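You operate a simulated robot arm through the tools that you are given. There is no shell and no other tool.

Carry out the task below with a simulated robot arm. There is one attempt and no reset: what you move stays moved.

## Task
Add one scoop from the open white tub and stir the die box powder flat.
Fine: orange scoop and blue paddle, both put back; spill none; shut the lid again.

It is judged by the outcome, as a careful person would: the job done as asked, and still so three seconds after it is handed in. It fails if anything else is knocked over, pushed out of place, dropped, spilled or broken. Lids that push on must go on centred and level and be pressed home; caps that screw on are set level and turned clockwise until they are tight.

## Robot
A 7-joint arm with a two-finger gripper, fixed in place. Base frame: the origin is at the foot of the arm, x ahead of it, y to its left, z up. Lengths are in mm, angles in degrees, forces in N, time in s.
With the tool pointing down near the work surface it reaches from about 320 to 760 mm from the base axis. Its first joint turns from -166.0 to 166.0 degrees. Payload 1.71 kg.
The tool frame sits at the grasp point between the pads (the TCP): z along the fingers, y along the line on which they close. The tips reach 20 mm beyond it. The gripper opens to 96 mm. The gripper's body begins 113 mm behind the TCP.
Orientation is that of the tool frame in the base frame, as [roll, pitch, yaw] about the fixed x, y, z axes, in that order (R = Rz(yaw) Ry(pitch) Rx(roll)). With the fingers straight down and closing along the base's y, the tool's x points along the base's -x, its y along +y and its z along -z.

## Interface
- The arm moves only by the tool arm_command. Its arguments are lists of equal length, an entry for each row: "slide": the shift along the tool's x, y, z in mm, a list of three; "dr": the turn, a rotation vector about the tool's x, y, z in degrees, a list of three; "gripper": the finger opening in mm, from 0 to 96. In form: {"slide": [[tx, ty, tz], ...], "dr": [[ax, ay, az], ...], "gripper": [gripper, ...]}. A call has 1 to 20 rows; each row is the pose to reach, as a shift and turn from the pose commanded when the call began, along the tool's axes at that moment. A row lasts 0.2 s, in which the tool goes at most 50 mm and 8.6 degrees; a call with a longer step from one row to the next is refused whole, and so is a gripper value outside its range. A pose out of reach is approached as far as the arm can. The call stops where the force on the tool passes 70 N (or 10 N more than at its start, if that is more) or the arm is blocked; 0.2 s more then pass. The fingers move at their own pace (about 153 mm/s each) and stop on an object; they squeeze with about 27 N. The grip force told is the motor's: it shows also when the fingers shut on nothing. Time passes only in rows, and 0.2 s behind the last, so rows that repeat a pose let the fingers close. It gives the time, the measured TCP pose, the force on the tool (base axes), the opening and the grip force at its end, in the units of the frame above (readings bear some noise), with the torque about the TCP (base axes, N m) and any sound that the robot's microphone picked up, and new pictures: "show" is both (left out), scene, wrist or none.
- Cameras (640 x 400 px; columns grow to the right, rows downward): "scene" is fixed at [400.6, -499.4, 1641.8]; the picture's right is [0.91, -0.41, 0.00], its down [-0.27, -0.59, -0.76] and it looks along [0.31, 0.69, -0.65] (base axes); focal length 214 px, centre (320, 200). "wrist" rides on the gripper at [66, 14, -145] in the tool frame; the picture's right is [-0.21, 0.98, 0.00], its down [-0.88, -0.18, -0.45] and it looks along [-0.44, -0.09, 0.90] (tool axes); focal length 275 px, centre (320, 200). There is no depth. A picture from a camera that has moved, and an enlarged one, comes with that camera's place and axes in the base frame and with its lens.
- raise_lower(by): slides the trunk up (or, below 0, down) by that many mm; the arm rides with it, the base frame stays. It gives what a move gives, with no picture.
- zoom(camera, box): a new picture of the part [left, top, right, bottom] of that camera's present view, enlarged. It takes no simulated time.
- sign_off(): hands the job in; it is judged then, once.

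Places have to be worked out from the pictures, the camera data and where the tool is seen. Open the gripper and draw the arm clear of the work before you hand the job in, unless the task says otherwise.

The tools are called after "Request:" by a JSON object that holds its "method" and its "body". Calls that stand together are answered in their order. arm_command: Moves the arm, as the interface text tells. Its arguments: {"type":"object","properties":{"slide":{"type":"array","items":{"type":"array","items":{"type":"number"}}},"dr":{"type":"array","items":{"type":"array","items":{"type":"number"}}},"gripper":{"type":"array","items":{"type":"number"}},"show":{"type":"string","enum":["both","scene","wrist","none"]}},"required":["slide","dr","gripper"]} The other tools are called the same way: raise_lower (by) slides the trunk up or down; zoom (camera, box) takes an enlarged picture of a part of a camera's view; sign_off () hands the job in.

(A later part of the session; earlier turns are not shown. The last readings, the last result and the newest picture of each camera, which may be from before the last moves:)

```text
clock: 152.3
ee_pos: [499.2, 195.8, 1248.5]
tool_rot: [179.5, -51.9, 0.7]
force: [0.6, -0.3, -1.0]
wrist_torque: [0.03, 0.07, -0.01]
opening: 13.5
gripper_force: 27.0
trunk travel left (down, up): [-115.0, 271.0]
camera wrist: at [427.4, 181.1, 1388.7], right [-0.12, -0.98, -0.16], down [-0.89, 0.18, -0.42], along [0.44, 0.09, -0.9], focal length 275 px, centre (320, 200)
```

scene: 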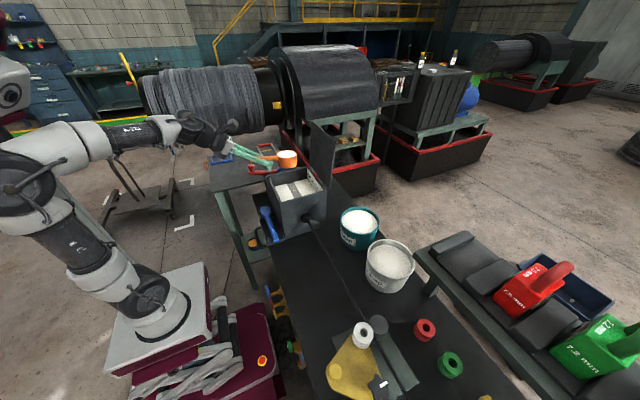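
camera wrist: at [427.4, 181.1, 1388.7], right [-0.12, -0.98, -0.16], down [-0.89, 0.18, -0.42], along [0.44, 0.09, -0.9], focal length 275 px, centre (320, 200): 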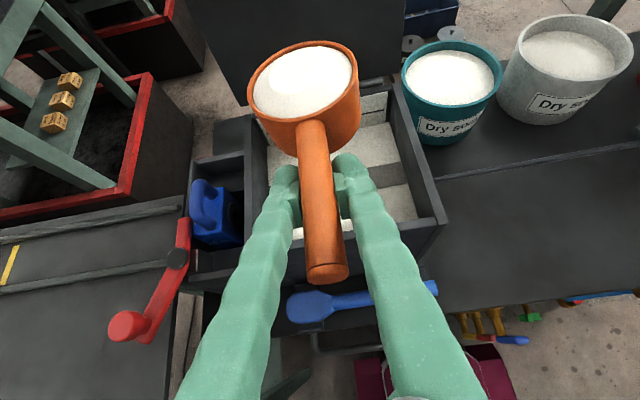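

The posture matches the rehearsal and the scoop is still full. I'll lower the level cup to just above the open box, centred over the powder.

Request:
{"method": "arm_command", "body": {"slide": [[-2, -1, 4], [-7, -4, 13], [-13, -7.5, 26], [-20, -11, 39], [-26, -14.5, 51], [-29.5, -16.2, 57.2], [-29.5, -16.2, 57.2]], "dr": [[0, 0, 0], [0, 0, 0], [0, 0, 0], [0, 0, 0], [0, 0, 0], [0, 0, 0], [0, 0, 0]], "gripper": [0, 0, 0, 0, 0, 0, 0], "show": "both"}}

Request:
{"method": "zoom", "body": {"camera": "scene", "box": [230, 110, 360, 240]}}

```text
clock: 153.9
ee_pos: [527.1, 211.6, 1191.2]
tool_rot: [179.4, -51.8, 0.7]
force: [0.8, 0.5, -1.6]
wrist_torque: [-0.01, 0.11, -0.01]
opening: 13.4
gripper_force: 26.5
trunk travel left (down, up): [-115.0, 271.0]
camera wrist: at [454.9, 197.0, 1330.4], right [-0.12, -0.98, -0.16], down [-0.89, 0.18, -0.41], along [0.43, 0.09, -0.9], focal length 275 px, centre (320, 200)
```

scene: 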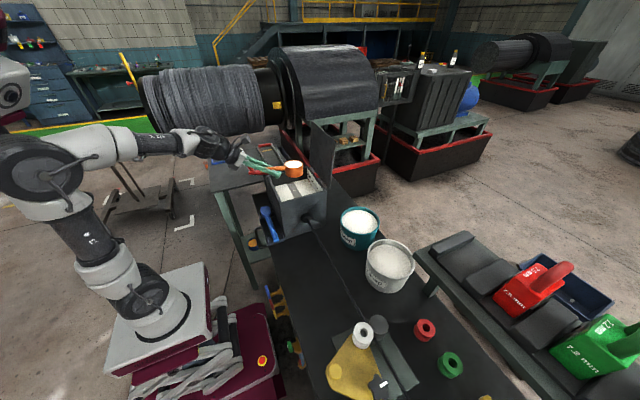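
wrist: 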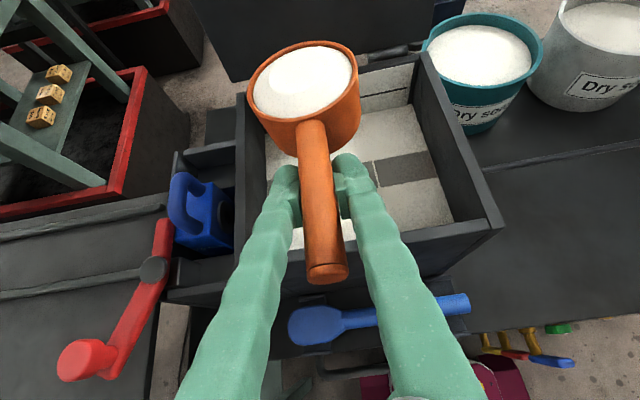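

```text
3.08 times, centred on (295, 175) of scene
camera zoom: at [400.6, -499.4, 1641.8], right [0.91, -0.41, 0.0], down [-0.27, -0.59, -0.76], along [0.31, 0.69, -0.65], focal length 660 px, centre (397, 277)
```

zoom: 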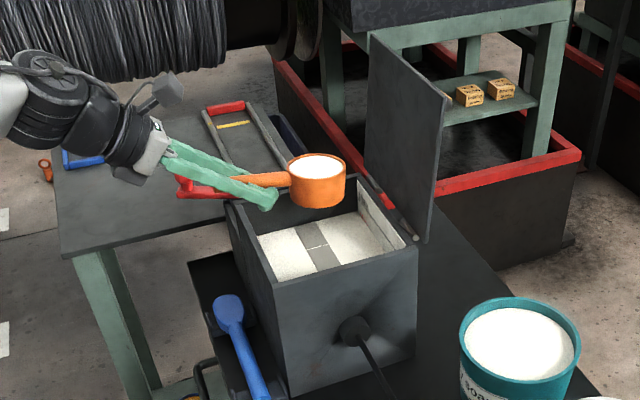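

The cup is right over the powder, inside the box outline. I'll start the pour by rolling the hand slowly to 90°.

Request:
{"method": "arm_command", "body": {"slide": [[0, 0, 0], [0, 0, 0], [0, 0, 0], [0, 0, 0], [0, 0, 0], [0, 0, 0], [0, 0, 0], [0, 0, 0], [0, 0, 0], [0, 0, 0], [0, 0, 0], [0, 0, 0], [0, 0, 0], [0, 0, 0], [0, 0, 0]], "dr": [[0, 0, 5], [0, 0, 12], [0, 0, 19], [0, 0, 26], [0, 0, 33], [0, 0, 40], [0, 0, 47], [0, 0, 54], [0, 0, 61], [0, 0, 68], [0, 0, 75], [0, 0, 81], [0, 0, 86], [0, 0, 90], [0, 0, 90]], "gripper": [0, 0, 0, 0, 0, 0, 0, 0, 0, 0, 0, 0, 0, 0, 0], "show": "both"}}

Request:
{"method": "zoom", "body": {"camera": "scene", "box": [230, 110, 360, 240]}}

```text
clock: 157.1
ee_pos: [526.5, 211.0, 1190.0]
tool_rot: [-128.2, -0.4, -89.8]
force: [0.2, 0.6, 0.0]
wrist_torque: [0.04, 0.03, -0.01]
opening: 13.6
gripper_force: 27.1
trunk travel left (down, up): [-115.0, 271.0]
camera wrist: at [404.0, 144.1, 1268.9], right [-0.61, 0.2, -0.77], down [-0.24, 0.88, 0.41], along [0.76, 0.44, -0.48], focal length 275 px, centre (320, 200)
```

scene: 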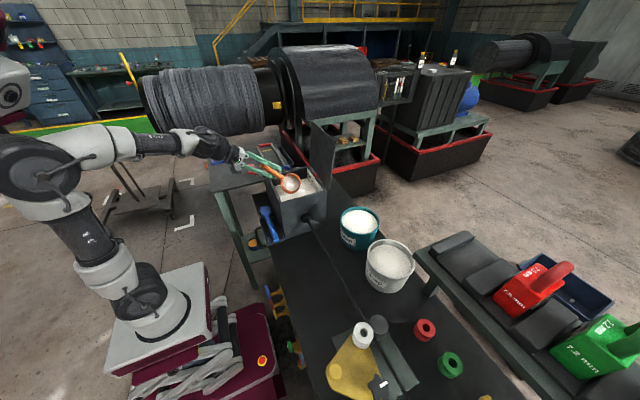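
wrist: 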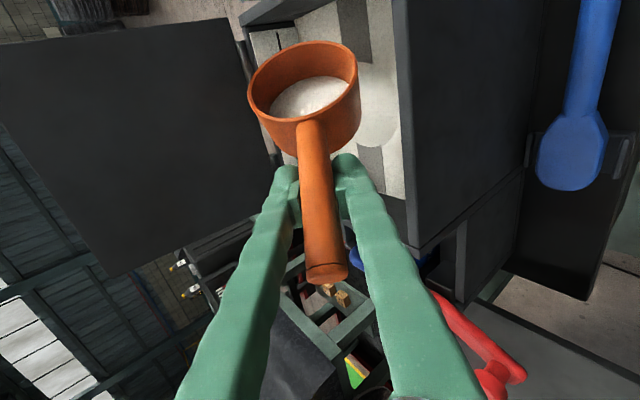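

```text
3.08 times, centred on (295, 175) of scene
camera zoom: at [400.6, -499.4, 1641.8], right [0.91, -0.41, 0.0], down [-0.27, -0.59, -0.76], along [0.31, 0.69, -0.65], focal length 660 px, centre (397, 277)
```

zoom: 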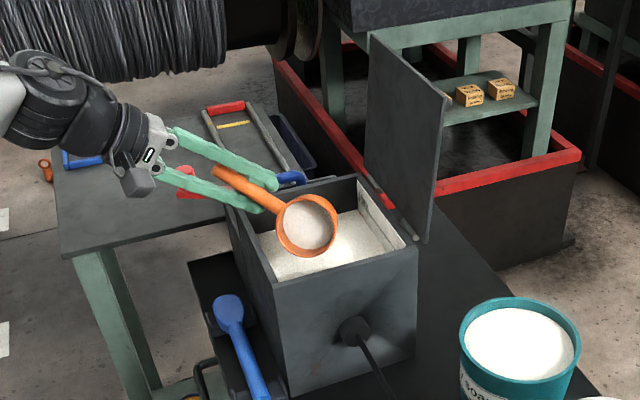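

Powder is flowing into the trench and nothing has fallen outside. I'll continue the roll to about 130° of tilt to empty the cup.

Request:
{"method": "arm_command", "body": {"slide": [[0, 1, 1.4], [0, 2, 2.8], [0, 3, 4.2], [0, 4, 5.6], [0, 5, 7], [0, 6, 8.4], [0, 7, 9.8], [0, 8, 11.2], [0, 9, 12.6], [0, 9.5, 13.8], [0, 9.5, 13.8], [0, 9.5, 13.8]], "dr": [[3.3, -0.2, 6], [6.6, -0.7, 12], [9.8, -1.6, 17.9], [13, -2.8, 23.9], [16.1, -4.3, 29.8], [19.1, -6.2, 35.6], [22.1, -8.5, 41.4], [24.8, -11.1, 47.1], [27.5, -14, 52.8], [29.9, -17.2, 58.2], [29.9, -17.2, 58.2], [29.9, -17.2, 58.2]], "gripper": [0, 0, 0, 0, 0, 0, 0, 0, 0, 0, 0, 0], "show": "both"}}

Request:
{"method": "zoom", "body": {"camera": "scene", "box": [230, 110, 360, 240]}}

```text
clock: 159.7
ee_pos: [529.0, 210.7, 1175.2]
tool_rot: [-100.2, 59.2, -98.7]
force: [-0.6, 0.2, 0.1]
wrist_torque: [0.0, 0.02, 0.01]
opening: 13.3
gripper_force: 27.2
trunk travel left (down, up): [-115.0, 271.0]
camera wrist: at [381.2, 187.7, 1123.1], right [-0.03, 0.95, -0.32], down [-0.37, 0.28, 0.89], along [0.93, 0.14, 0.34], focal length 275 px, centre (320, 200)
```

scene: 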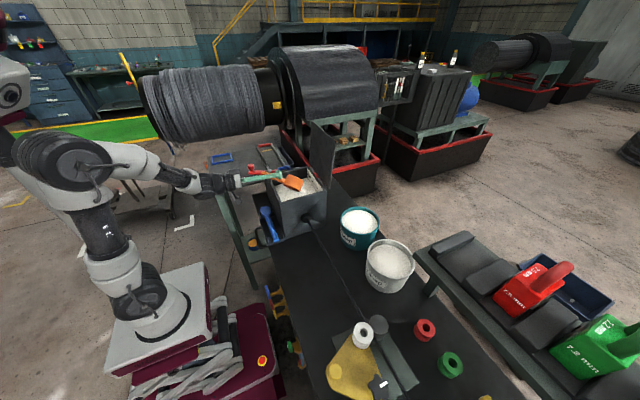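
wrist: 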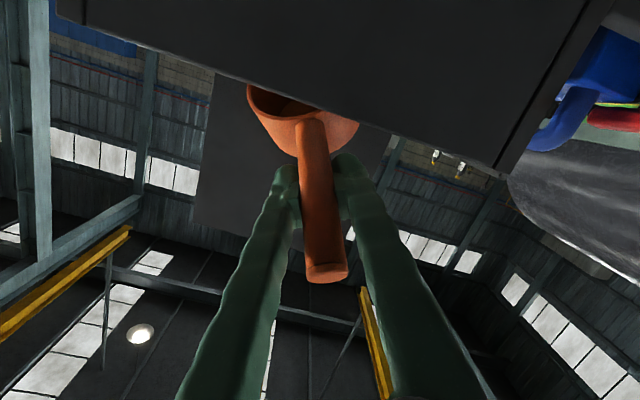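

```text
3.08 times, centred on (295, 175) of scene
camera zoom: at [400.6, -499.4, 1641.8], right [0.91, -0.41, 0.0], down [-0.27, -0.59, -0.76], along [0.31, 0.69, -0.65], focal length 660 px, centre (397, 277)
```

zoom: 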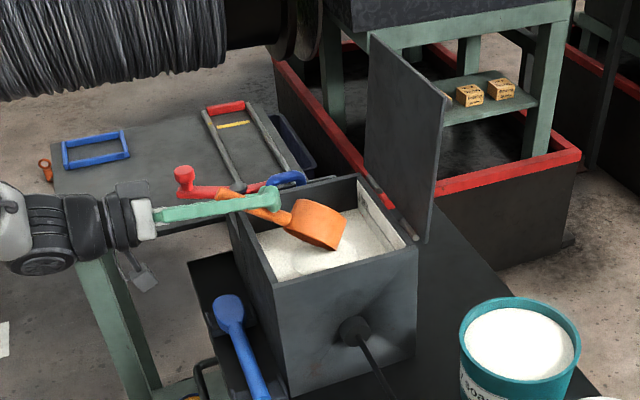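

The cup is upside down over the box. I'll give it a small wiggle here to shed any residue.

Request:
{"method": "arm_command", "body": {"slide": [[0, 0, 0], [0, 0, 0], [0, 0, 0], [0, 0, 0], [0, 0, 0], [0, 0, 0], [0, 0, 0], [0, 0, 0]], "dr": [[0, 0, 6], [0, 0, 0], [0, 0, 6], [0, 0, 0], [0, 0, 6], [0, 0, 0], [0, 0, 0], [0, 0, 0]], "gripper": [0, 0, 0, 0, 0, 0, 0, 0], "show": "none"}}

Request:
{"method": "arm_command", "body": {"slide": [[0, 0, 0], [0, 0, 0], [0, 0, 0], [0, 0, 0], [0, 0, 0], [0, 0, 0], [0, 0, 0], [0, 0, 0], [0, 0, 0], [0, 0, 0], [0, 0, 0], [0, 0, 0], [0, 0, 0], [0, 0, 0], [0, 0, 0], [0, 0, 0], [0, 0, 0], [0, 0, 0], [0, 0, 0]], "dr": [[0, 0, -8.3], [0, 0, -16.7], [0, 0, -25], [0, 0, -33.3], [0, 0, -41.7], [0, 0, -50], [0, 0, -58.3], [0, 0, -66.7], [0, 0, -75], [0, 0, -83.3], [0, 0, -91.7], [0, 0, -100], [0, 0, -108.3], [0, 0, -116.7], [0, 0, -125], [0, 0, -133.3], [0, 0, -141.7], [0, 0, -150], [0, 0, -150]], "gripper": [0, 0, 0, 0, 0, 0, 0, 0, 0, 0, 0, 0, 0, 0, 0, 0, 0, 0, 0], "show": "both"}}

```text
clock: 161.5
ee_pos: [531.5, 211.5, 1173.7]
tool_rot: [-100.2, 59.1, -98.6]
force: [1.0, -0.2, -0.2]
wrist_torque: [-0.01, 0.03, 0.0]
opening: 13.0
gripper_force: 26.6
trunk travel left (down, up): [-115.0, 271.0]
```

```text
clock: 165.5
ee_pos: [531.9, 210.9, 1174.0]
tool_rot: [173.7, -84.8, 6.5]
force: [-0.5, 0.8, -0.8]
wrist_torque: [-0.04, 0.02, 0.01]
opening: 13.0
gripper_force: 27.2
trunk travel left (down, up): [-115.0, 271.0]
camera wrist: at [393.2, 196.0, 1251.9], right [-0.01, -0.98, -0.2], down [-0.52, 0.17, -0.83], along [0.85, 0.09, -0.52], focal length 275 px, centre (320, 200)
```

scene: 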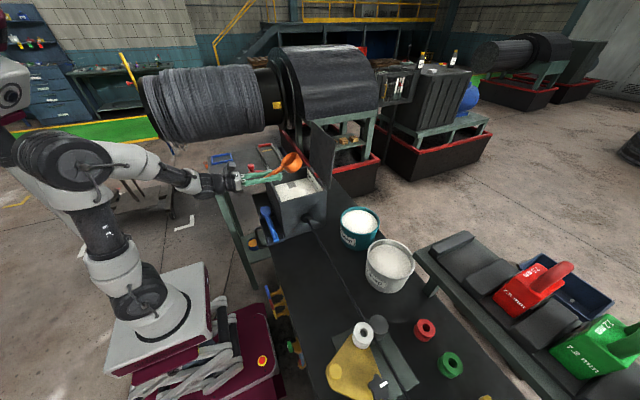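
wrist: 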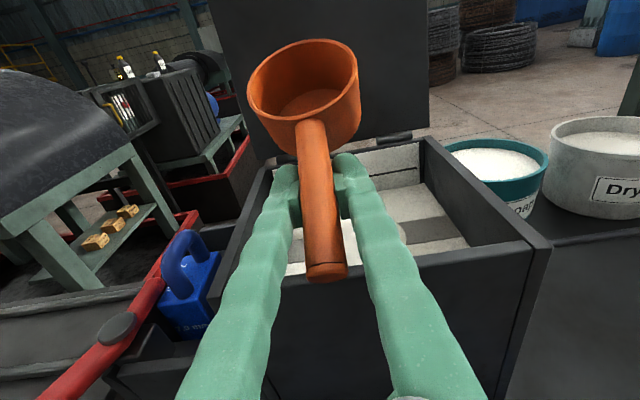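

The scoop is empty. I'll raise it, bring it level, and look at the powder.

Request:
{"method": "arm_command", "body": {"slide": [[15, 0, 0], [35, 0, -5], [55, 0, -10], [75, 0, -20], [90, 0, -30], [100, 0, -40], [100, 0, -40]], "dr": [[0, 0, 0], [0, -6, 0], [0, -13, 0], [0, -20, 0], [0, -27, 0], [0, -33, 0], [0, -33, 0]], "gripper": [0, 0, 0, 0, 0, 0, 0], "show": "both"}}

Request:
{"method": "zoom", "body": {"camera": "scene", "box": [250, 130, 350, 230]}}

```text
clock: 167.1
ee_pos: [499.6, 211.3, 1278.2]
tool_rot: [179.3, -51.8, 0.8]
force: [0.0, 0.2, -0.3]
wrist_torque: [0.0, 0.03, 0.0]
opening: 12.9
gripper_force: 27.4
trunk travel left (down, up): [-115.0, 271.0]
camera wrist: at [428.0, 196.7, 1418.4], right [-0.12, -0.98, -0.15], down [-0.89, 0.18, -0.41], along [0.43, 0.09, -0.9], focal length 275 px, centre (320, 200)
```

scene: 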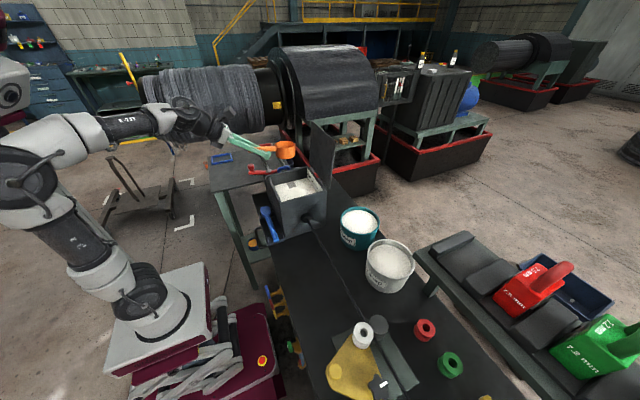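
wrist: 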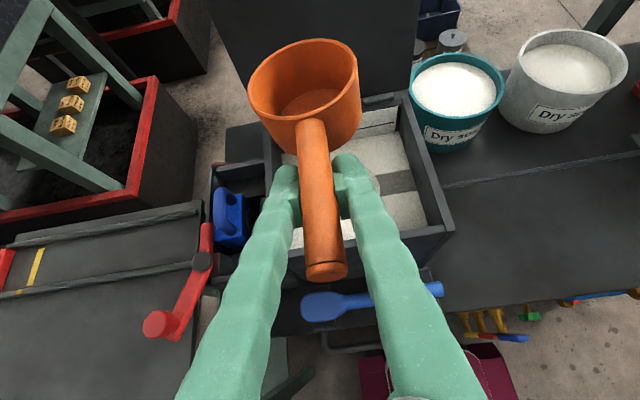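

```text
4.00 times, centred on (300, 180) of scene
camera zoom: at [400.6, -499.4, 1641.8], right [0.91, -0.41, 0.0], down [-0.27, -0.59, -0.76], along [0.31, 0.69, -0.65], focal length 858 px, centre (400, 280)
```

zoom: 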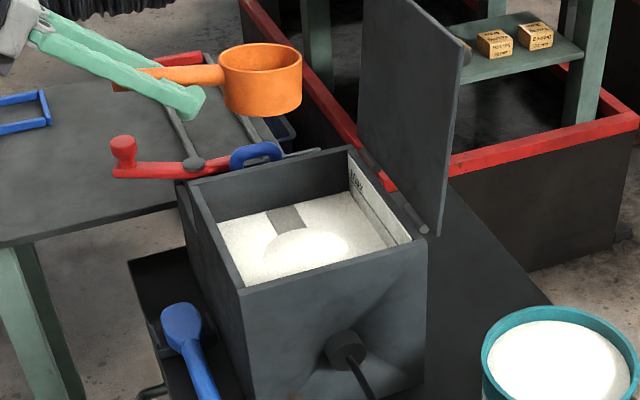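

The new powder lies as a mound in the trench. Nothing is visible outside the box. I'll take the empty scoop back to its resting place.

Request:
{"method": "arm_command", "body": {"slide": [[0, 40, 0], [0, 80, 0], [0, 120, 0], [0, 160, 0], [-24.8, 194.1, 8.6], [-49.5, 228.3, 17.1], [-74.3, 262.4, 25.7], [-99, 296.5, 34.3], [-123.8, 330.6, 42.8], [-148.5, 364.8, 51.4], [-173.3, 398.9, 60], [-198, 433, 68.5], [-198, 433, 68.5]], "dr": [[0, 0, 0], [0, 0, 0], [0, 0, 0], [0, 0, 0], [0, 0, 0], [0, 0, 0], [0, 0, 0], [0, 0, 0], [0, 0, 0], [0, 0, 0], [0, 0, 0], [0, 0, 0], [0, 0, 0]], "gripper": [0, 0, 0, 0, 0, 0, 0, 0, 0, 0, 0, 0, 0], "show": "both"}}

Request:
{"method": "zoom", "body": {"camera": "scene", "box": [220, 210, 360, 350]}}

```text
clock: 169.9
ee_pos: [434.4, -225.1, 1081.0]
tool_rot: [179.0, -51.8, 1.0]
force: [-0.1, -0.7, -0.8]
wrist_torque: [0.02, 0.0, 0.01]
opening: 13.2
gripper_force: 27.2
trunk travel left (down, up): [-115.0, 271.0]
camera wrist: at [361.8, -238.6, 1221.1], right [-0.12, -0.98, -0.15], down [-0.89, 0.18, -0.42], along [0.43, 0.08, -0.9], focal length 275 px, centre (320, 200)
```

scene: 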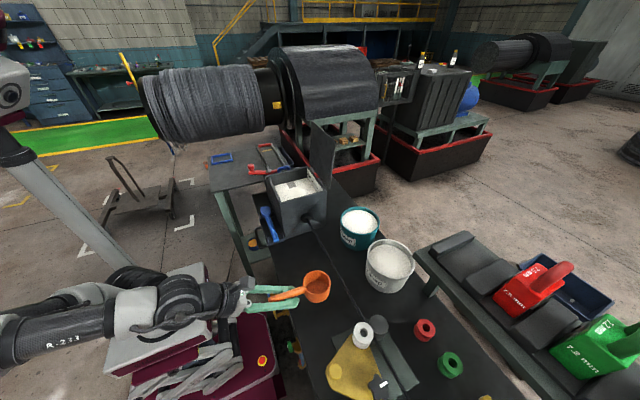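
wrist: 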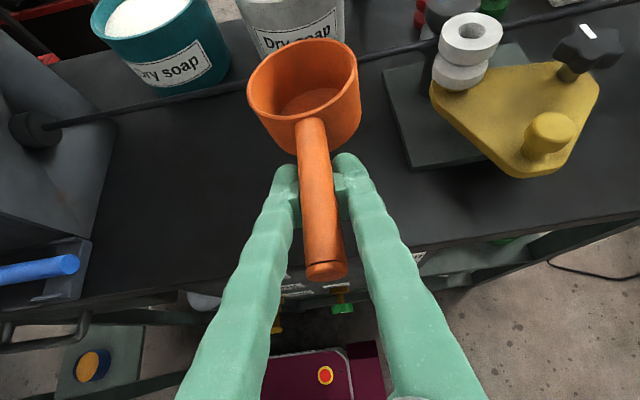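

```text
2.86 times, centred on (290, 280) of scene
camera zoom: at [400.6, -499.4, 1641.8], right [0.91, -0.41, 0.0], down [-0.27, -0.59, -0.76], along [0.31, 0.69, -0.65], focal length 613 px, centre (406, -29)
```

zoom: 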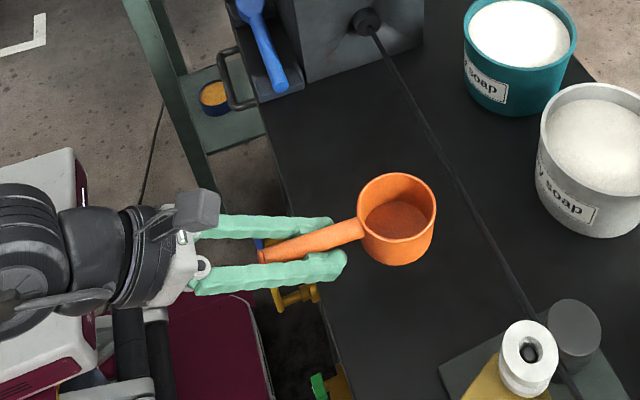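

The scoop is empty and nearly level; I estimate its rim centre is about 83 mm ahead and 10 mm above the TCP. I'll descend to just above its original spot.

Request:
{"method": "arm_command", "body": {"slide": [[-18, -1, 13], [-36, -2, 26], [-54, -3, 39], [-72, -4, 52], [-86, -5, 61], [-91.4, -5.1, 65], [-91.4, -5.1, 65]], "dr": [[0, 0, 0], [0, 0, 0], [0, 0, 0], [0, 0, 0], [0, 0, 0], [0, 0, 0], [0, 0, 0]], "gripper": [0, 0, 0, 0, 0, 0, 0], "show": "both"}}

Request:
{"method": "zoom", "body": {"camera": "scene", "box": [220, 250, 360, 360]}}

```text
clock: 171.5
ee_pos: [428.7, -216.8, 968.3]
tool_rot: [179.3, -51.7, 0.9]
force: [0.2, 0.2, -0.1]
wrist_torque: [-0.01, 0.05, 0.04]
opening: 13.0
gripper_force: 26.7
trunk travel left (down, up): [-115.0, 271.0]
camera wrist: at [356.1, -231.5, 1108.0], right [-0.12, -0.98, -0.15], down [-0.89, 0.18, -0.41], along [0.43, 0.09, -0.9], focal length 275 px, centre (320, 200)
```

scene: 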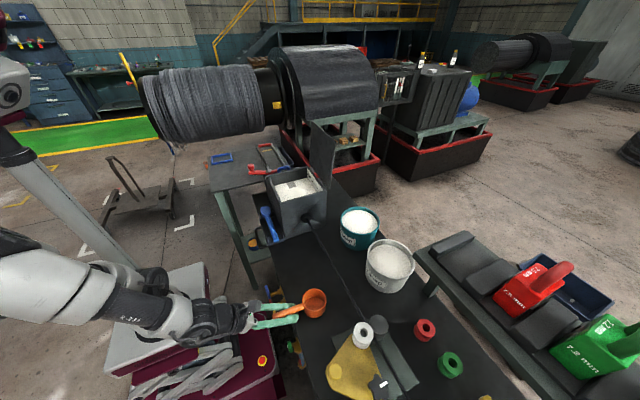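
wrist: 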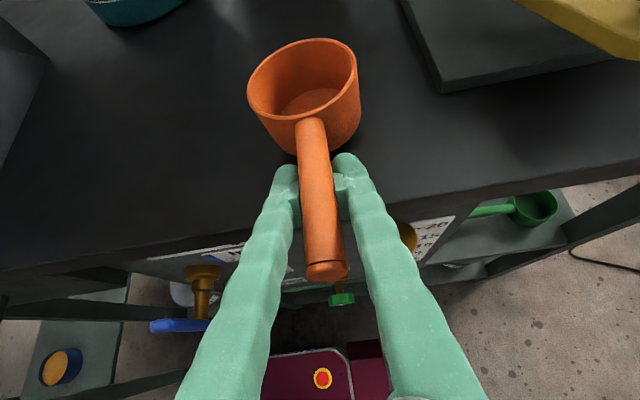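

```text
3.64 times, centred on (290, 305) of scene
camera zoom: at [400.6, -499.4, 1641.8], right [0.91, -0.41, 0.0], down [-0.27, -0.59, -0.76], along [0.31, 0.69, -0.65], focal length 780 px, centre (429, -182)
```

zoom: 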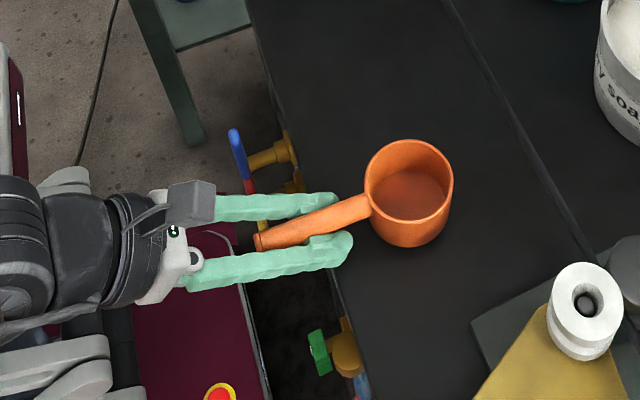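

The cup is about 5 mm short in x and 4 mm off in y compared with its original outline. I'll correct that while lowering near contact.

Request:
{"method": "arm_command", "body": {"slide": [[0, 2.2, 3], [-0.5, 4.4, 5.5], [-1.3, 4.4, 7.2], [-1.3, 4.4, 7.2]], "dr": [[0, 0, 0], [0, 0, 0], [0, 0, 0], [0, 0, 0]], "gripper": [0, 0, 0, 0], "show": "none"}}

Request:
{"method": "zoom", "body": {"camera": "scene", "box": [220, 250, 360, 360]}}

```text
clock: 172.5
ee_pos: [434.8, -221.7, 963.9]
tool_rot: [179.2, -51.7, 0.8]
force: [0.0, -0.1, 0.6]
wrist_torque: [-0.01, 0.05, 0.02]
opening: 13.0
gripper_force: 27.4
trunk travel left (down, up): [-115.0, 271.0]
```

```text
3.64 times, centred on (290, 305) of scene
camera zoom: at [400.6, -499.4, 1641.8], right [0.91, -0.41, 0.0], down [-0.27, -0.59, -0.76], along [0.31, 0.69, -0.65], focal length 780 px, centre (429, -182)
```

zoom: 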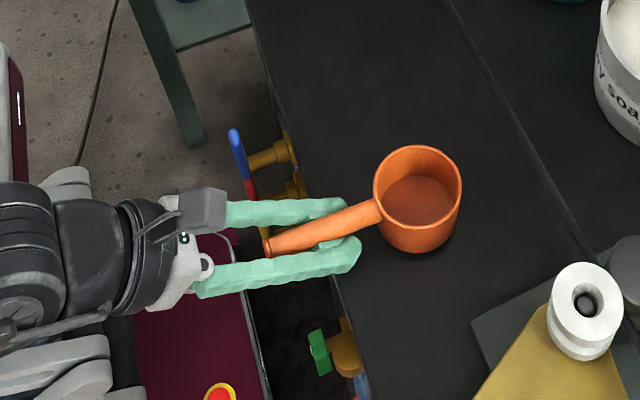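

Request:
{"method": "arm_command", "body": {"slide": [[-2, 0, -0.2], [-3.5, 0, -0.4], [-3.5, 0, -0.4]], "dr": [[0, 0, 0], [0, 0, 0], [0, 0, 0]], "gripper": [0, 0, 0], "show": "none"}}

Request:
{"method": "zoom", "body": {"camera": "scene", "box": [220, 250, 360, 360]}}

```text
clock: 173.3
ee_pos: [431.8, -222.5, 962.5]
tool_rot: [179.2, -51.8, 1.0]
force: [2.2, 0.5, 5.4]
wrist_torque: [0.1, -0.64, -0.07]
opening: 13.1
gripper_force: 26.9
trunk travel left (down, up): [-115.0, 271.0]
```

```text
3.64 times, centred on (290, 305) of scene
camera zoom: at [400.6, -499.4, 1641.8], right [0.91, -0.41, 0.0], down [-0.27, -0.59, -0.76], along [0.31, 0.69, -0.65], focal length 780 px, centre (429, -182)
```

zoom: 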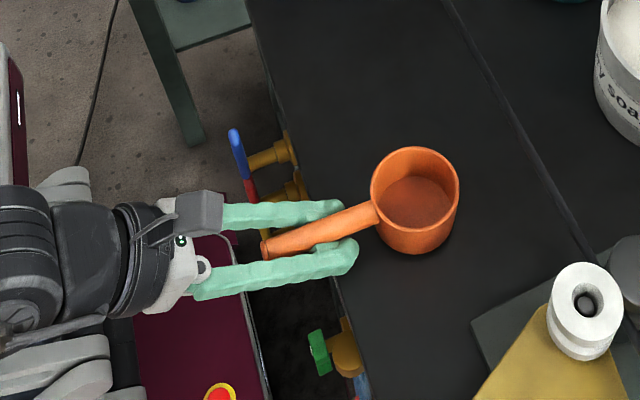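

The cup is on the bench (5 N contact) and its outline matches the original. I'll release and back out.

Request:
{"method": "arm_command", "body": {"slide": [[0, 0, 0], [0, 0, 0], [0, 0, 0], [0, 0, 0], [25, 0, -20], [50, 0, -40], [50, 0, -40]], "dr": [[0, 0, 0], [0, 0, 0], [0, 0, 0], [0, 0, 0], [0, 0, 0], [0, 0, 0], [0, 0, 0]], "gripper": [16, 22, 32, 44, 44, 44, 44], "show": "both"}}

Request:
{"method": "zoom", "body": {"camera": "scene", "box": [220, 250, 360, 360]}}

```text
clock: 174.9
ee_pos: [433.3, -222.7, 1025.4]
tool_rot: [179.1, -51.8, 0.9]
force: [0.9, -0.3, 0.3]
wrist_torque: [-0.02, 0.02, 0.04]
opening: 43.9
gripper_force: 0.1
trunk travel left (down, up): [-115.0, 271.0]
camera wrist: at [360.8, -236.4, 1164.6], right [-0.12, -0.98, -0.15], down [-0.89, 0.18, -0.42], along [0.43, 0.08, -0.9], focal length 275 px, centre (320, 200)
```

scene: 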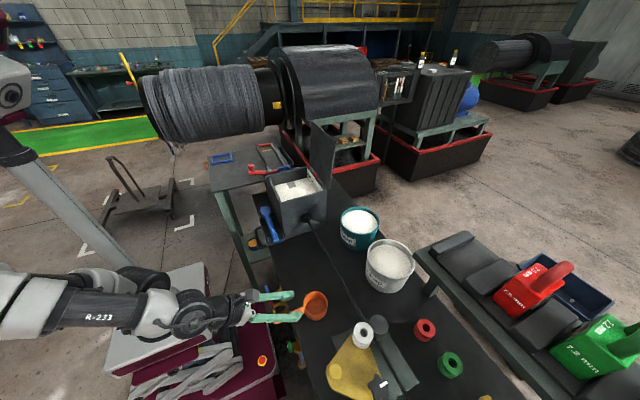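
wrist: 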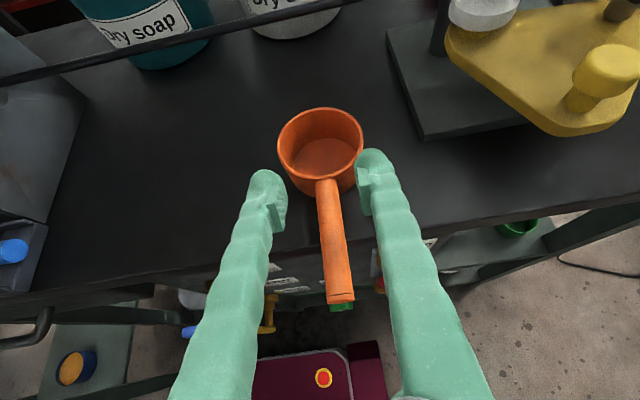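

```text
3.64 times, centred on (290, 305) of scene
camera zoom: at [400.6, -499.4, 1641.8], right [0.91, -0.41, 0.0], down [-0.27, -0.59, -0.76], along [0.31, 0.69, -0.65], focal length 780 px, centre (429, -182)
```

zoom: 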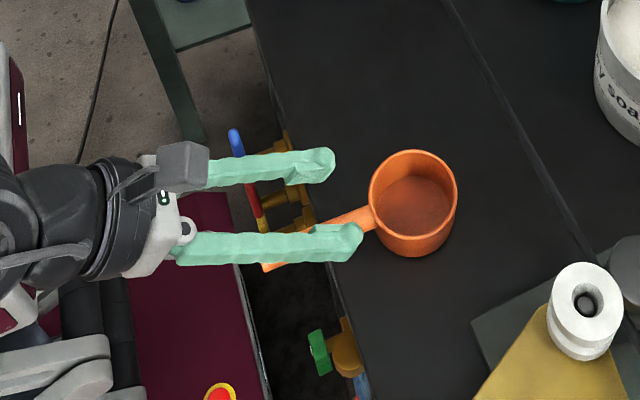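

The scoop is back in place within about 2 mm, empty. Now for the blue paddle: I'll raise the trunk to its normal height, then reorient the hand.

Request:
{"method": "raise_lower", "body": {"by": 200}}

Request:
{"method": "arm_command", "body": {"slide": [[20, -15, 10], [40, -30, 20], [60, -45, 30], [75, -60, 40], [90, -75, 50], [100, -90, 60], [105, -105, 65], [105, -120, 65], [105, -120, 65]], "dr": [[0, -6, 0], [0, -12, 0], [0, -19, 0], [0, -26, 0], [0, -33, 0], [0, -40, 0], [0, -47, 0], [0, -52, 0], [0, -52, 0]], "gripper": [44, 44, 44, 44, 44, 44, 44, 44, 44], "show": "both"}}

```text
clock: 177.1
ee_pos: [433.4, -222.2, 1224.5]
tool_rot: [179.0, -51.8, 1.0]
force: [0.3, -0.4, 0.1]
wrist_torque: [-0.03, -0.01, 0.02]
opening: 44.2
gripper_force: 0.2
trunk travel left (down, up): [-315.0, 71.0]
```

```text
clock: 179.1
ee_pos: [545.8, -101.1, 1267.6]
tool_rot: [179.4, 0.4, 0.3]
force: [0.6, -0.3, 0.7]
wrist_torque: [-0.02, -0.02, -0.01]
opening: 43.9
gripper_force: 0.0
trunk travel left (down, up): [-315.0, 71.0]
camera wrist: at [613.2, -114.6, 1410.9], right [-0.2, -0.98, 0.01], down [-0.87, 0.19, 0.45], along [-0.44, 0.08, -0.89], focal length 275 px, centre (320, 200)
```

scene: 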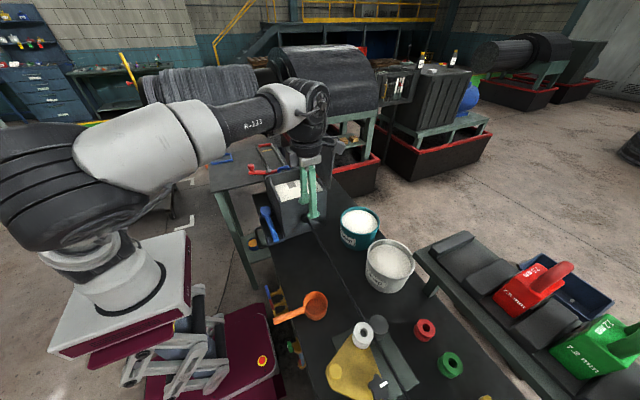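
wrist: 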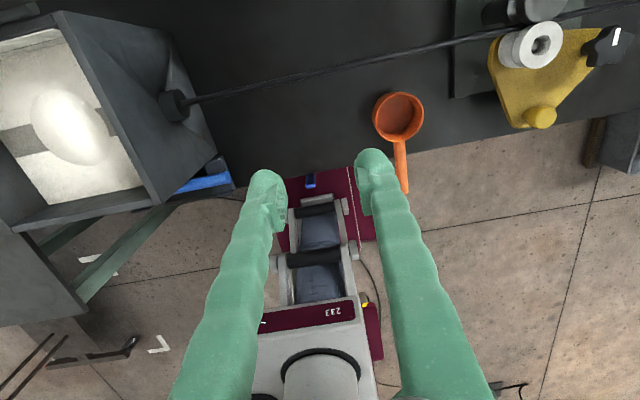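

Now I'll yaw the hand 90° so the fingers close along x, moving toward the paddle side.

Request:
{"method": "arm_command", "body": {"slide": [[-7, -8, 5], [-14, -16, 10], [-22, -24, 16], [-29, -32, 21], [-36, -40, 27], [-43, -48, 32], [-50, -56, 38], [-58, -64, 43], [-65, -72, 49], [-72, -80, 54], [-80, -90, 60], [-80, -90, 60]], "dr": [[0, 0, 8.2], [0, 0, 16.4], [0, 0, 24.6], [0, 0, 32.8], [0, 0, 41], [0, 0, 49.2], [0, 0, 57.4], [0, 0, 65.6], [0, 0, 73.8], [0, 0, 82], [0, 0, 90], [0, 0, 90]], "gripper": [44, 44, 44, 44, 44, 44, 44, 44, 44, 44, 44, 44], "show": "both"}}

```text
clock: 181.7
ee_pos: [466.3, -11.9, 1205.8]
tool_rot: [179.7, -0.7, -89.8]
force: [0.2, -0.4, -0.1]
wrist_torque: [0.05, -0.02, -0.02]
opening: 44.1
gripper_force: 0.1
trunk travel left (down, up): [-315.0, 71.0]
camera wrist: at [454.6, -77.7, 1350.5], right [-0.98, 0.2, 0.0], down [0.18, 0.88, 0.43], along [0.09, 0.43, -0.9], focal length 275 px, centre (320, 200)
```

scene: 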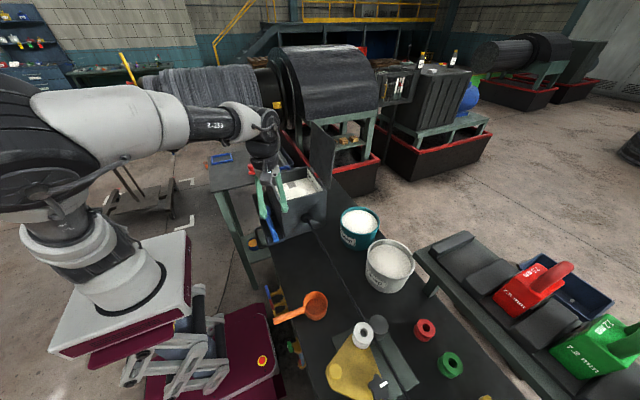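
wrist: 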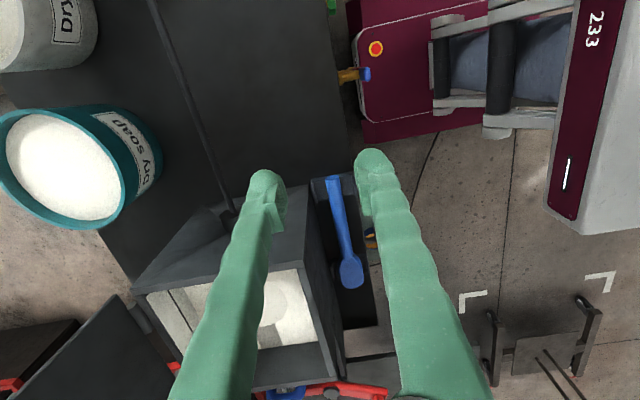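

Request:
{"method": "zoom", "body": {"camera": "wrist", "box": [270, 150, 400, 340]}}

Request:
{"method": "zoom", "body": {"camera": "scene", "box": [230, 160, 340, 260]}}

```text
2.11 times, centred on (335, 245) of wrist
camera zoom: at [454.6, -77.7, 1350.5], right [-0.98, 0.2, 0.0], down [0.18, 0.88, 0.43], along [0.09, 0.43, -0.9], focal length 580 px, centre (288, 105)
```

zoom: 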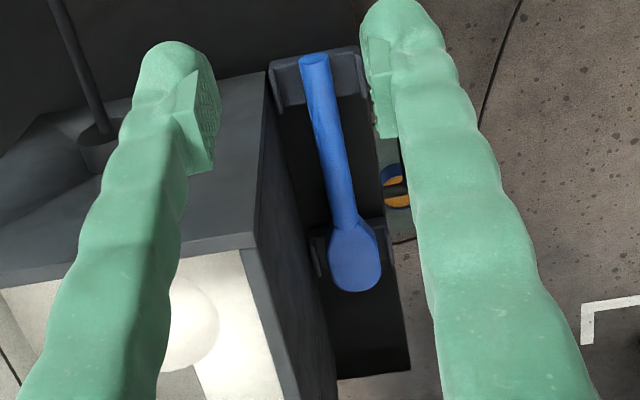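

```text
4.00 times, centred on (285, 210) of scene
camera zoom: at [400.6, -499.4, 1641.8], right [0.91, -0.41, 0.0], down [-0.27, -0.59, -0.76], along [0.31, 0.69, -0.65], focal length 858 px, centre (460, 160)
```

zoom: 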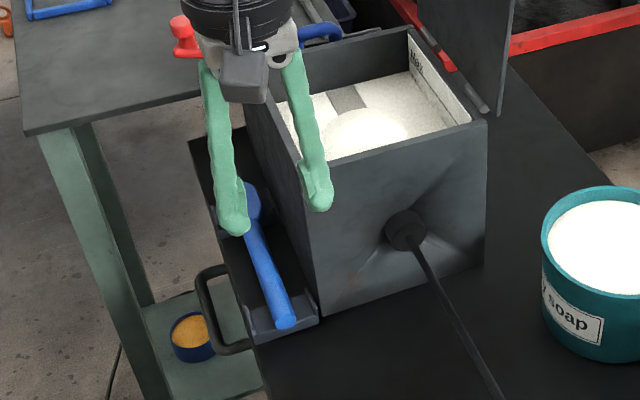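

The paddle axis is at x≈466, y 78–296, z≈953. I'll lean the hand back 45° along -y so its body stays outside the box corner, and hover over the handle between its two cradles.

Request:
{"method": "arm_command", "body": {"slide": [[-12, 0, 10], [-24, 0, 20], [-40, 0, 35], [-56, 0, 55], [-75, 0, 75], [-95, 0, 100], [-120, -0.3, 125], [-140, -0.5, 148], [-155.7, -0.5, 166.9], [-155.7, -0.5, 166.9]], "dr": [[0.9, -7.5, -0.4], [1.9, -15, -0.8], [2.8, -22.5, -1.2], [3.8, -30, -1.6], [4.7, -37.5, -2], [5.7, -45, -2.4], [5.7, -45, -2.4], [5.7, -45, -2.4], [5.7, -45, -2.4], [5.7, -45, -2.4]], "gripper": [44, 44, 44, 44, 44, 40, 38, 38, 38, 38], "show": "both"}}

Request:
{"method": "zoom", "body": {"camera": "scene", "box": [220, 160, 340, 260]}}

Request:
{"method": "zoom", "body": {"camera": "wrist", "box": [220, 100, 440, 300]}}

```text
clock: 183.9
ee_pos: [465.4, 141.1, 1037.8]
tool_rot: [-171.9, 44.3, -84.0]
force: [-0.4, 0.9, -0.6]
wrist_torque: [0.01, 0.02, 0.0]
opening: 37.9
gripper_force: 0.1
trunk travel left (down, up): [-315.0, 71.0]
camera wrist: at [447.8, -8.7, 1091.8], right [-0.99, 0.14, 0.05], down [0.09, 0.31, 0.95], along [0.12, 0.94, -0.32], focal length 275 px, centre (320, 200)
```

scene: 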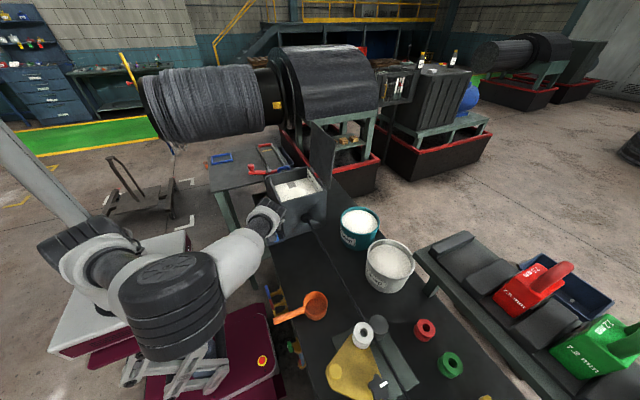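
wrist: 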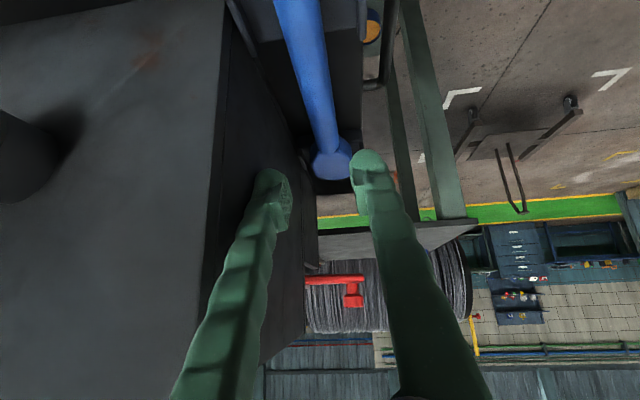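

```text
4.00 times, centred on (280, 210) of scene
camera zoom: at [400.6, -499.4, 1641.8], right [0.91, -0.41, 0.0], down [-0.27, -0.59, -0.76], along [0.31, 0.69, -0.65], focal length 858 px, centre (480, 160)
```

zoom: 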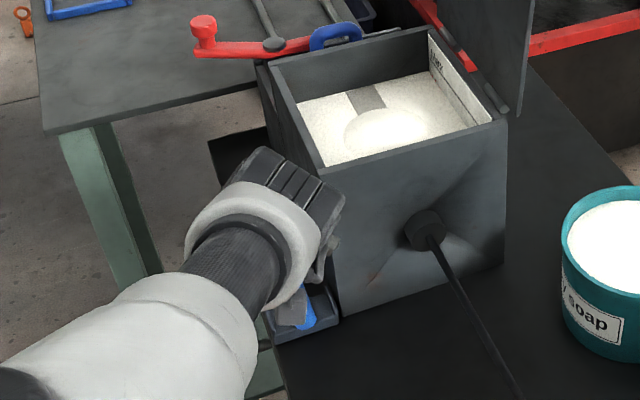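

```text
2.00 times, centred on (330, 200) of wrist
camera zoom: at [447.8, -8.7, 1091.8], right [-0.99, 0.14, 0.05], down [0.09, 0.31, 0.95], along [0.12, 0.94, -0.32], focal length 551 px, centre (300, 200)
```

zoom: 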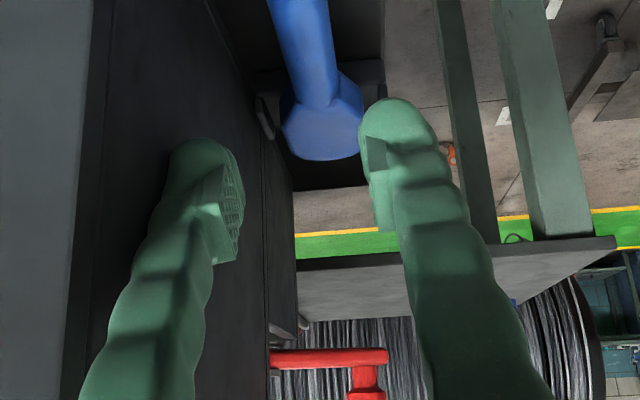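

The handle is centred between the open fingers. I'll descend onto it slowly, watching the force.

Request:
{"method": "arm_command", "body": {"slide": [[11, 1.6, 11.5], [22, 3.2, 23], [33, 4.8, 34.5], [44, 6.4, 46], [51, 7.3, 53], [55.8, 8.1, 57.6], [55.8, 8.1, 57.6]], "dr": [[0, 0, 0], [0, 0, 0], [0, 0, 0], [0, 0, 0], [0, 0, 0], [0, 0, 0], [0, 0, 0]], "gripper": [38, 38, 38, 38, 38, 38, 38], "show": "both"}}

Request:
{"method": "zoom", "body": {"camera": "wrist", "box": [220, 60, 440, 280]}}

```text
clock: 185.5
ee_pos: [464.3, 142.1, 958.7]
tool_rot: [-172.0, 44.4, -83.9]
force: [0.6, 1.4, -0.4]
wrist_torque: [-0.01, 0.01, 0.01]
opening: 37.9
gripper_force: 0.0
trunk travel left (down, up): [-315.0, 71.0]
camera wrist: at [447.6, -8.0, 1012.2], right [-0.99, 0.14, 0.05], down [0.09, 0.31, 0.95], along [0.12, 0.94, -0.32], focal length 275 px, centre (320, 200)
```

scene: 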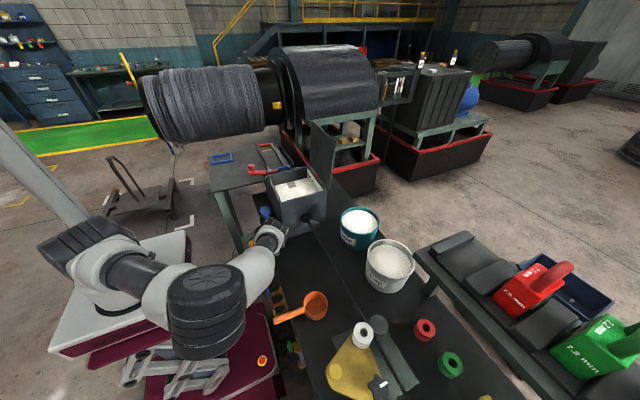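
wrist: 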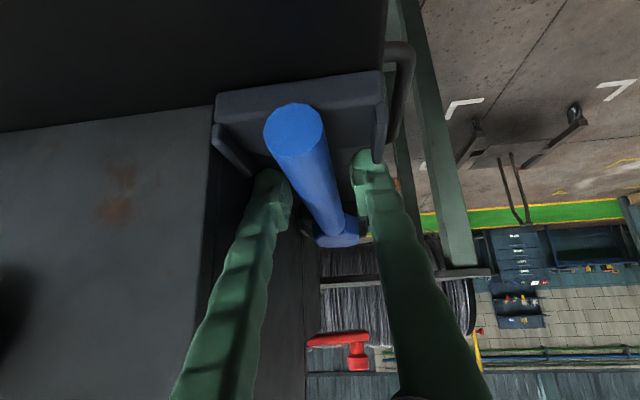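

```text
1.82 times, centred on (330, 170) of wrist
camera zoom: at [447.6, -8.0, 1012.2], right [-0.99, 0.14, 0.05], down [0.09, 0.31, 0.95], along [0.12, 0.94, -0.32], focal length 500 px, centre (302, 254)
```

zoom: 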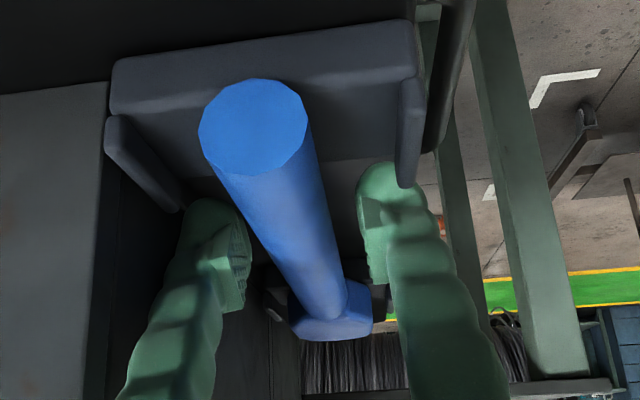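

The fingers are either side of the handle just past the cradle. I'll close the gripper gently.

Request:
{"method": "arm_command", "body": {"slide": [[0, 0, 0], [0, 0, 0], [0, 0, 0], [0, 0, 0], [0, 0, 0]], "dr": [[0, 0, 0], [0, 0, 0], [0, 0, 0], [0, 0, 0], [0, 0, 0]], "gripper": [30, 24, 15, 5, 0], "show": "both"}}

Request:
{"method": "zoom", "body": {"camera": "wrist", "box": [220, 60, 440, 280]}}

```text
clock: 186.7
ee_pos: [465.4, 142.1, 957.3]
tool_rot: [-172.0, 44.3, -84.0]
force: [0.8, 0.1, -0.4]
wrist_torque: [0.18, 0.0, 0.01]
opening: 20.0
gripper_force: 27.1
trunk travel left (down, up): [-315.0, 71.0]
camera wrist: at [447.6, -8.0, 1012.3], right [-0.99, 0.14, 0.05], down [0.09, 0.31, 0.95], along [0.12, 0.94, -0.32], focal length 275 px, centre (320, 200)
```

scene: 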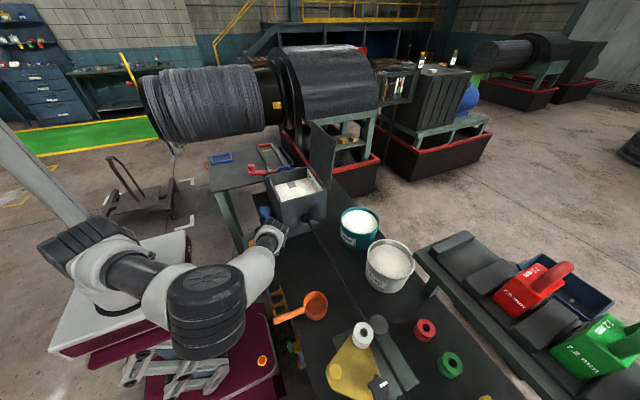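
wrist: 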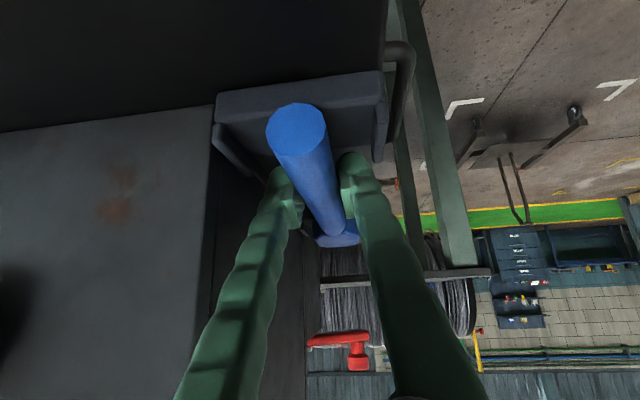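

```text
1.82 times, centred on (330, 170) of wrist
camera zoom: at [447.6, -8.0, 1012.3], right [-0.99, 0.14, 0.05], down [0.09, 0.31, 0.95], along [0.12, 0.94, -0.32], focal length 500 px, centre (302, 254)
```

zoom: 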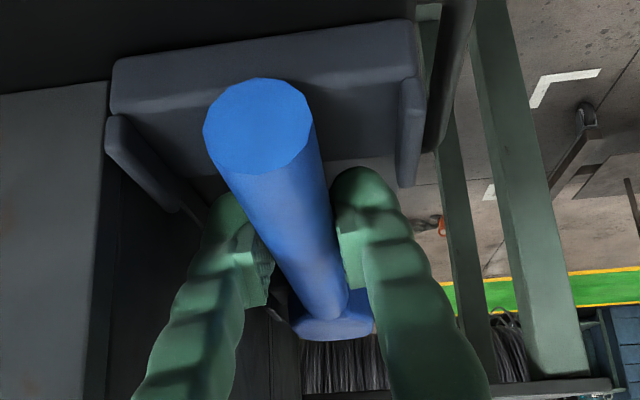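

The paddle is gripped at 20 mm. I'll lift it straight up out of its cradles.

Request:
{"method": "arm_command", "body": {"slide": [[-3.5, -0.5, -3.5], [-10.5, -1.5, -10.6], [-21, -3, -21.3], [-35, -5, -35.5], [-49, -5, -50], [-63, -5, -64], [-77, -5, -78], [-77, -5, -78]], "dr": [[0, 0, 0], [0, 0, 0], [0, 0, 0], [0, 0, 0], [0, 0, 0], [0, 0, 0], [0, 0, 0], [0, 0, 0]], "gripper": [0, 0, 0, 0, 0, 0, 0, 0], "show": "both"}}

```text
clock: 188.5
ee_pos: [459.6, 142.3, 1066.5]
tool_rot: [-172.0, 44.3, -84.2]
force: [-0.8, -0.2, -1.3]
wrist_torque: [-0.04, -0.02, -0.05]
opening: 19.9
gripper_force: 26.7
trunk travel left (down, up): [-315.0, 71.0]
camera wrist: at [441.1, -7.9, 1121.4], right [-0.99, 0.14, 0.05], down [0.09, 0.31, 0.95], along [0.12, 0.94, -0.32], focal length 275 px, centre (320, 200)
```

scene: 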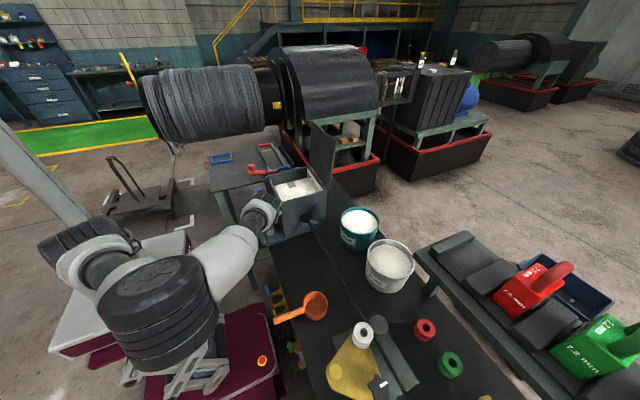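
wrist: 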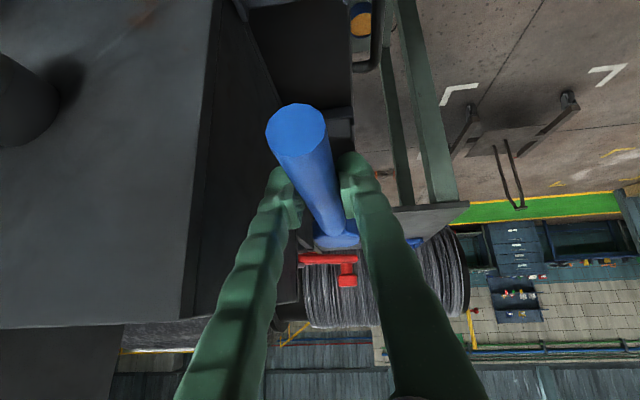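

The paddle is clear of its rack. I'll take it up and back to open space before turning it blade-down.

Request:
{"method": "arm_command", "body": {"slide": [[-28, -0.7, -28.6], [-56, -1.4, -57], [-84.5, -2, -85.8], [-80.3, -2.1, -122], [-76, -2.2, -158], [-71.8, -2.3, -194], [-67.6, -2.5, -230], [-63.4, -2.6, -266.6], [-63.4, -2.6, -266.6]], "dr": [[0, 0, 0], [0, 0, 0], [0, 0, 0], [0, 0, 0], [0, 0, 0], [0, 0, 0], [0, 0, 0], [0, 0, 0], [0, 0, 0]], "gripper": [0, 0, 0, 0, 0, 0, 0, 0, 0], "show": "scene"}}

```text
clock: 190.5
ee_pos: [440.4, 0.5, 1302.3]
tool_rot: [-171.9, 44.2, -84.0]
force: [0.6, 0.3, -1.3]
wrist_torque: [-0.06, 0.01, -0.01]
opening: 19.7
gripper_force: 26.5
trunk travel left (down, up): [-315.0, 71.0]
```

scene: 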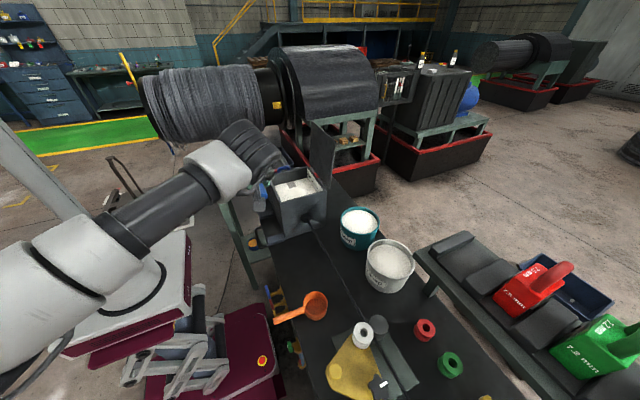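

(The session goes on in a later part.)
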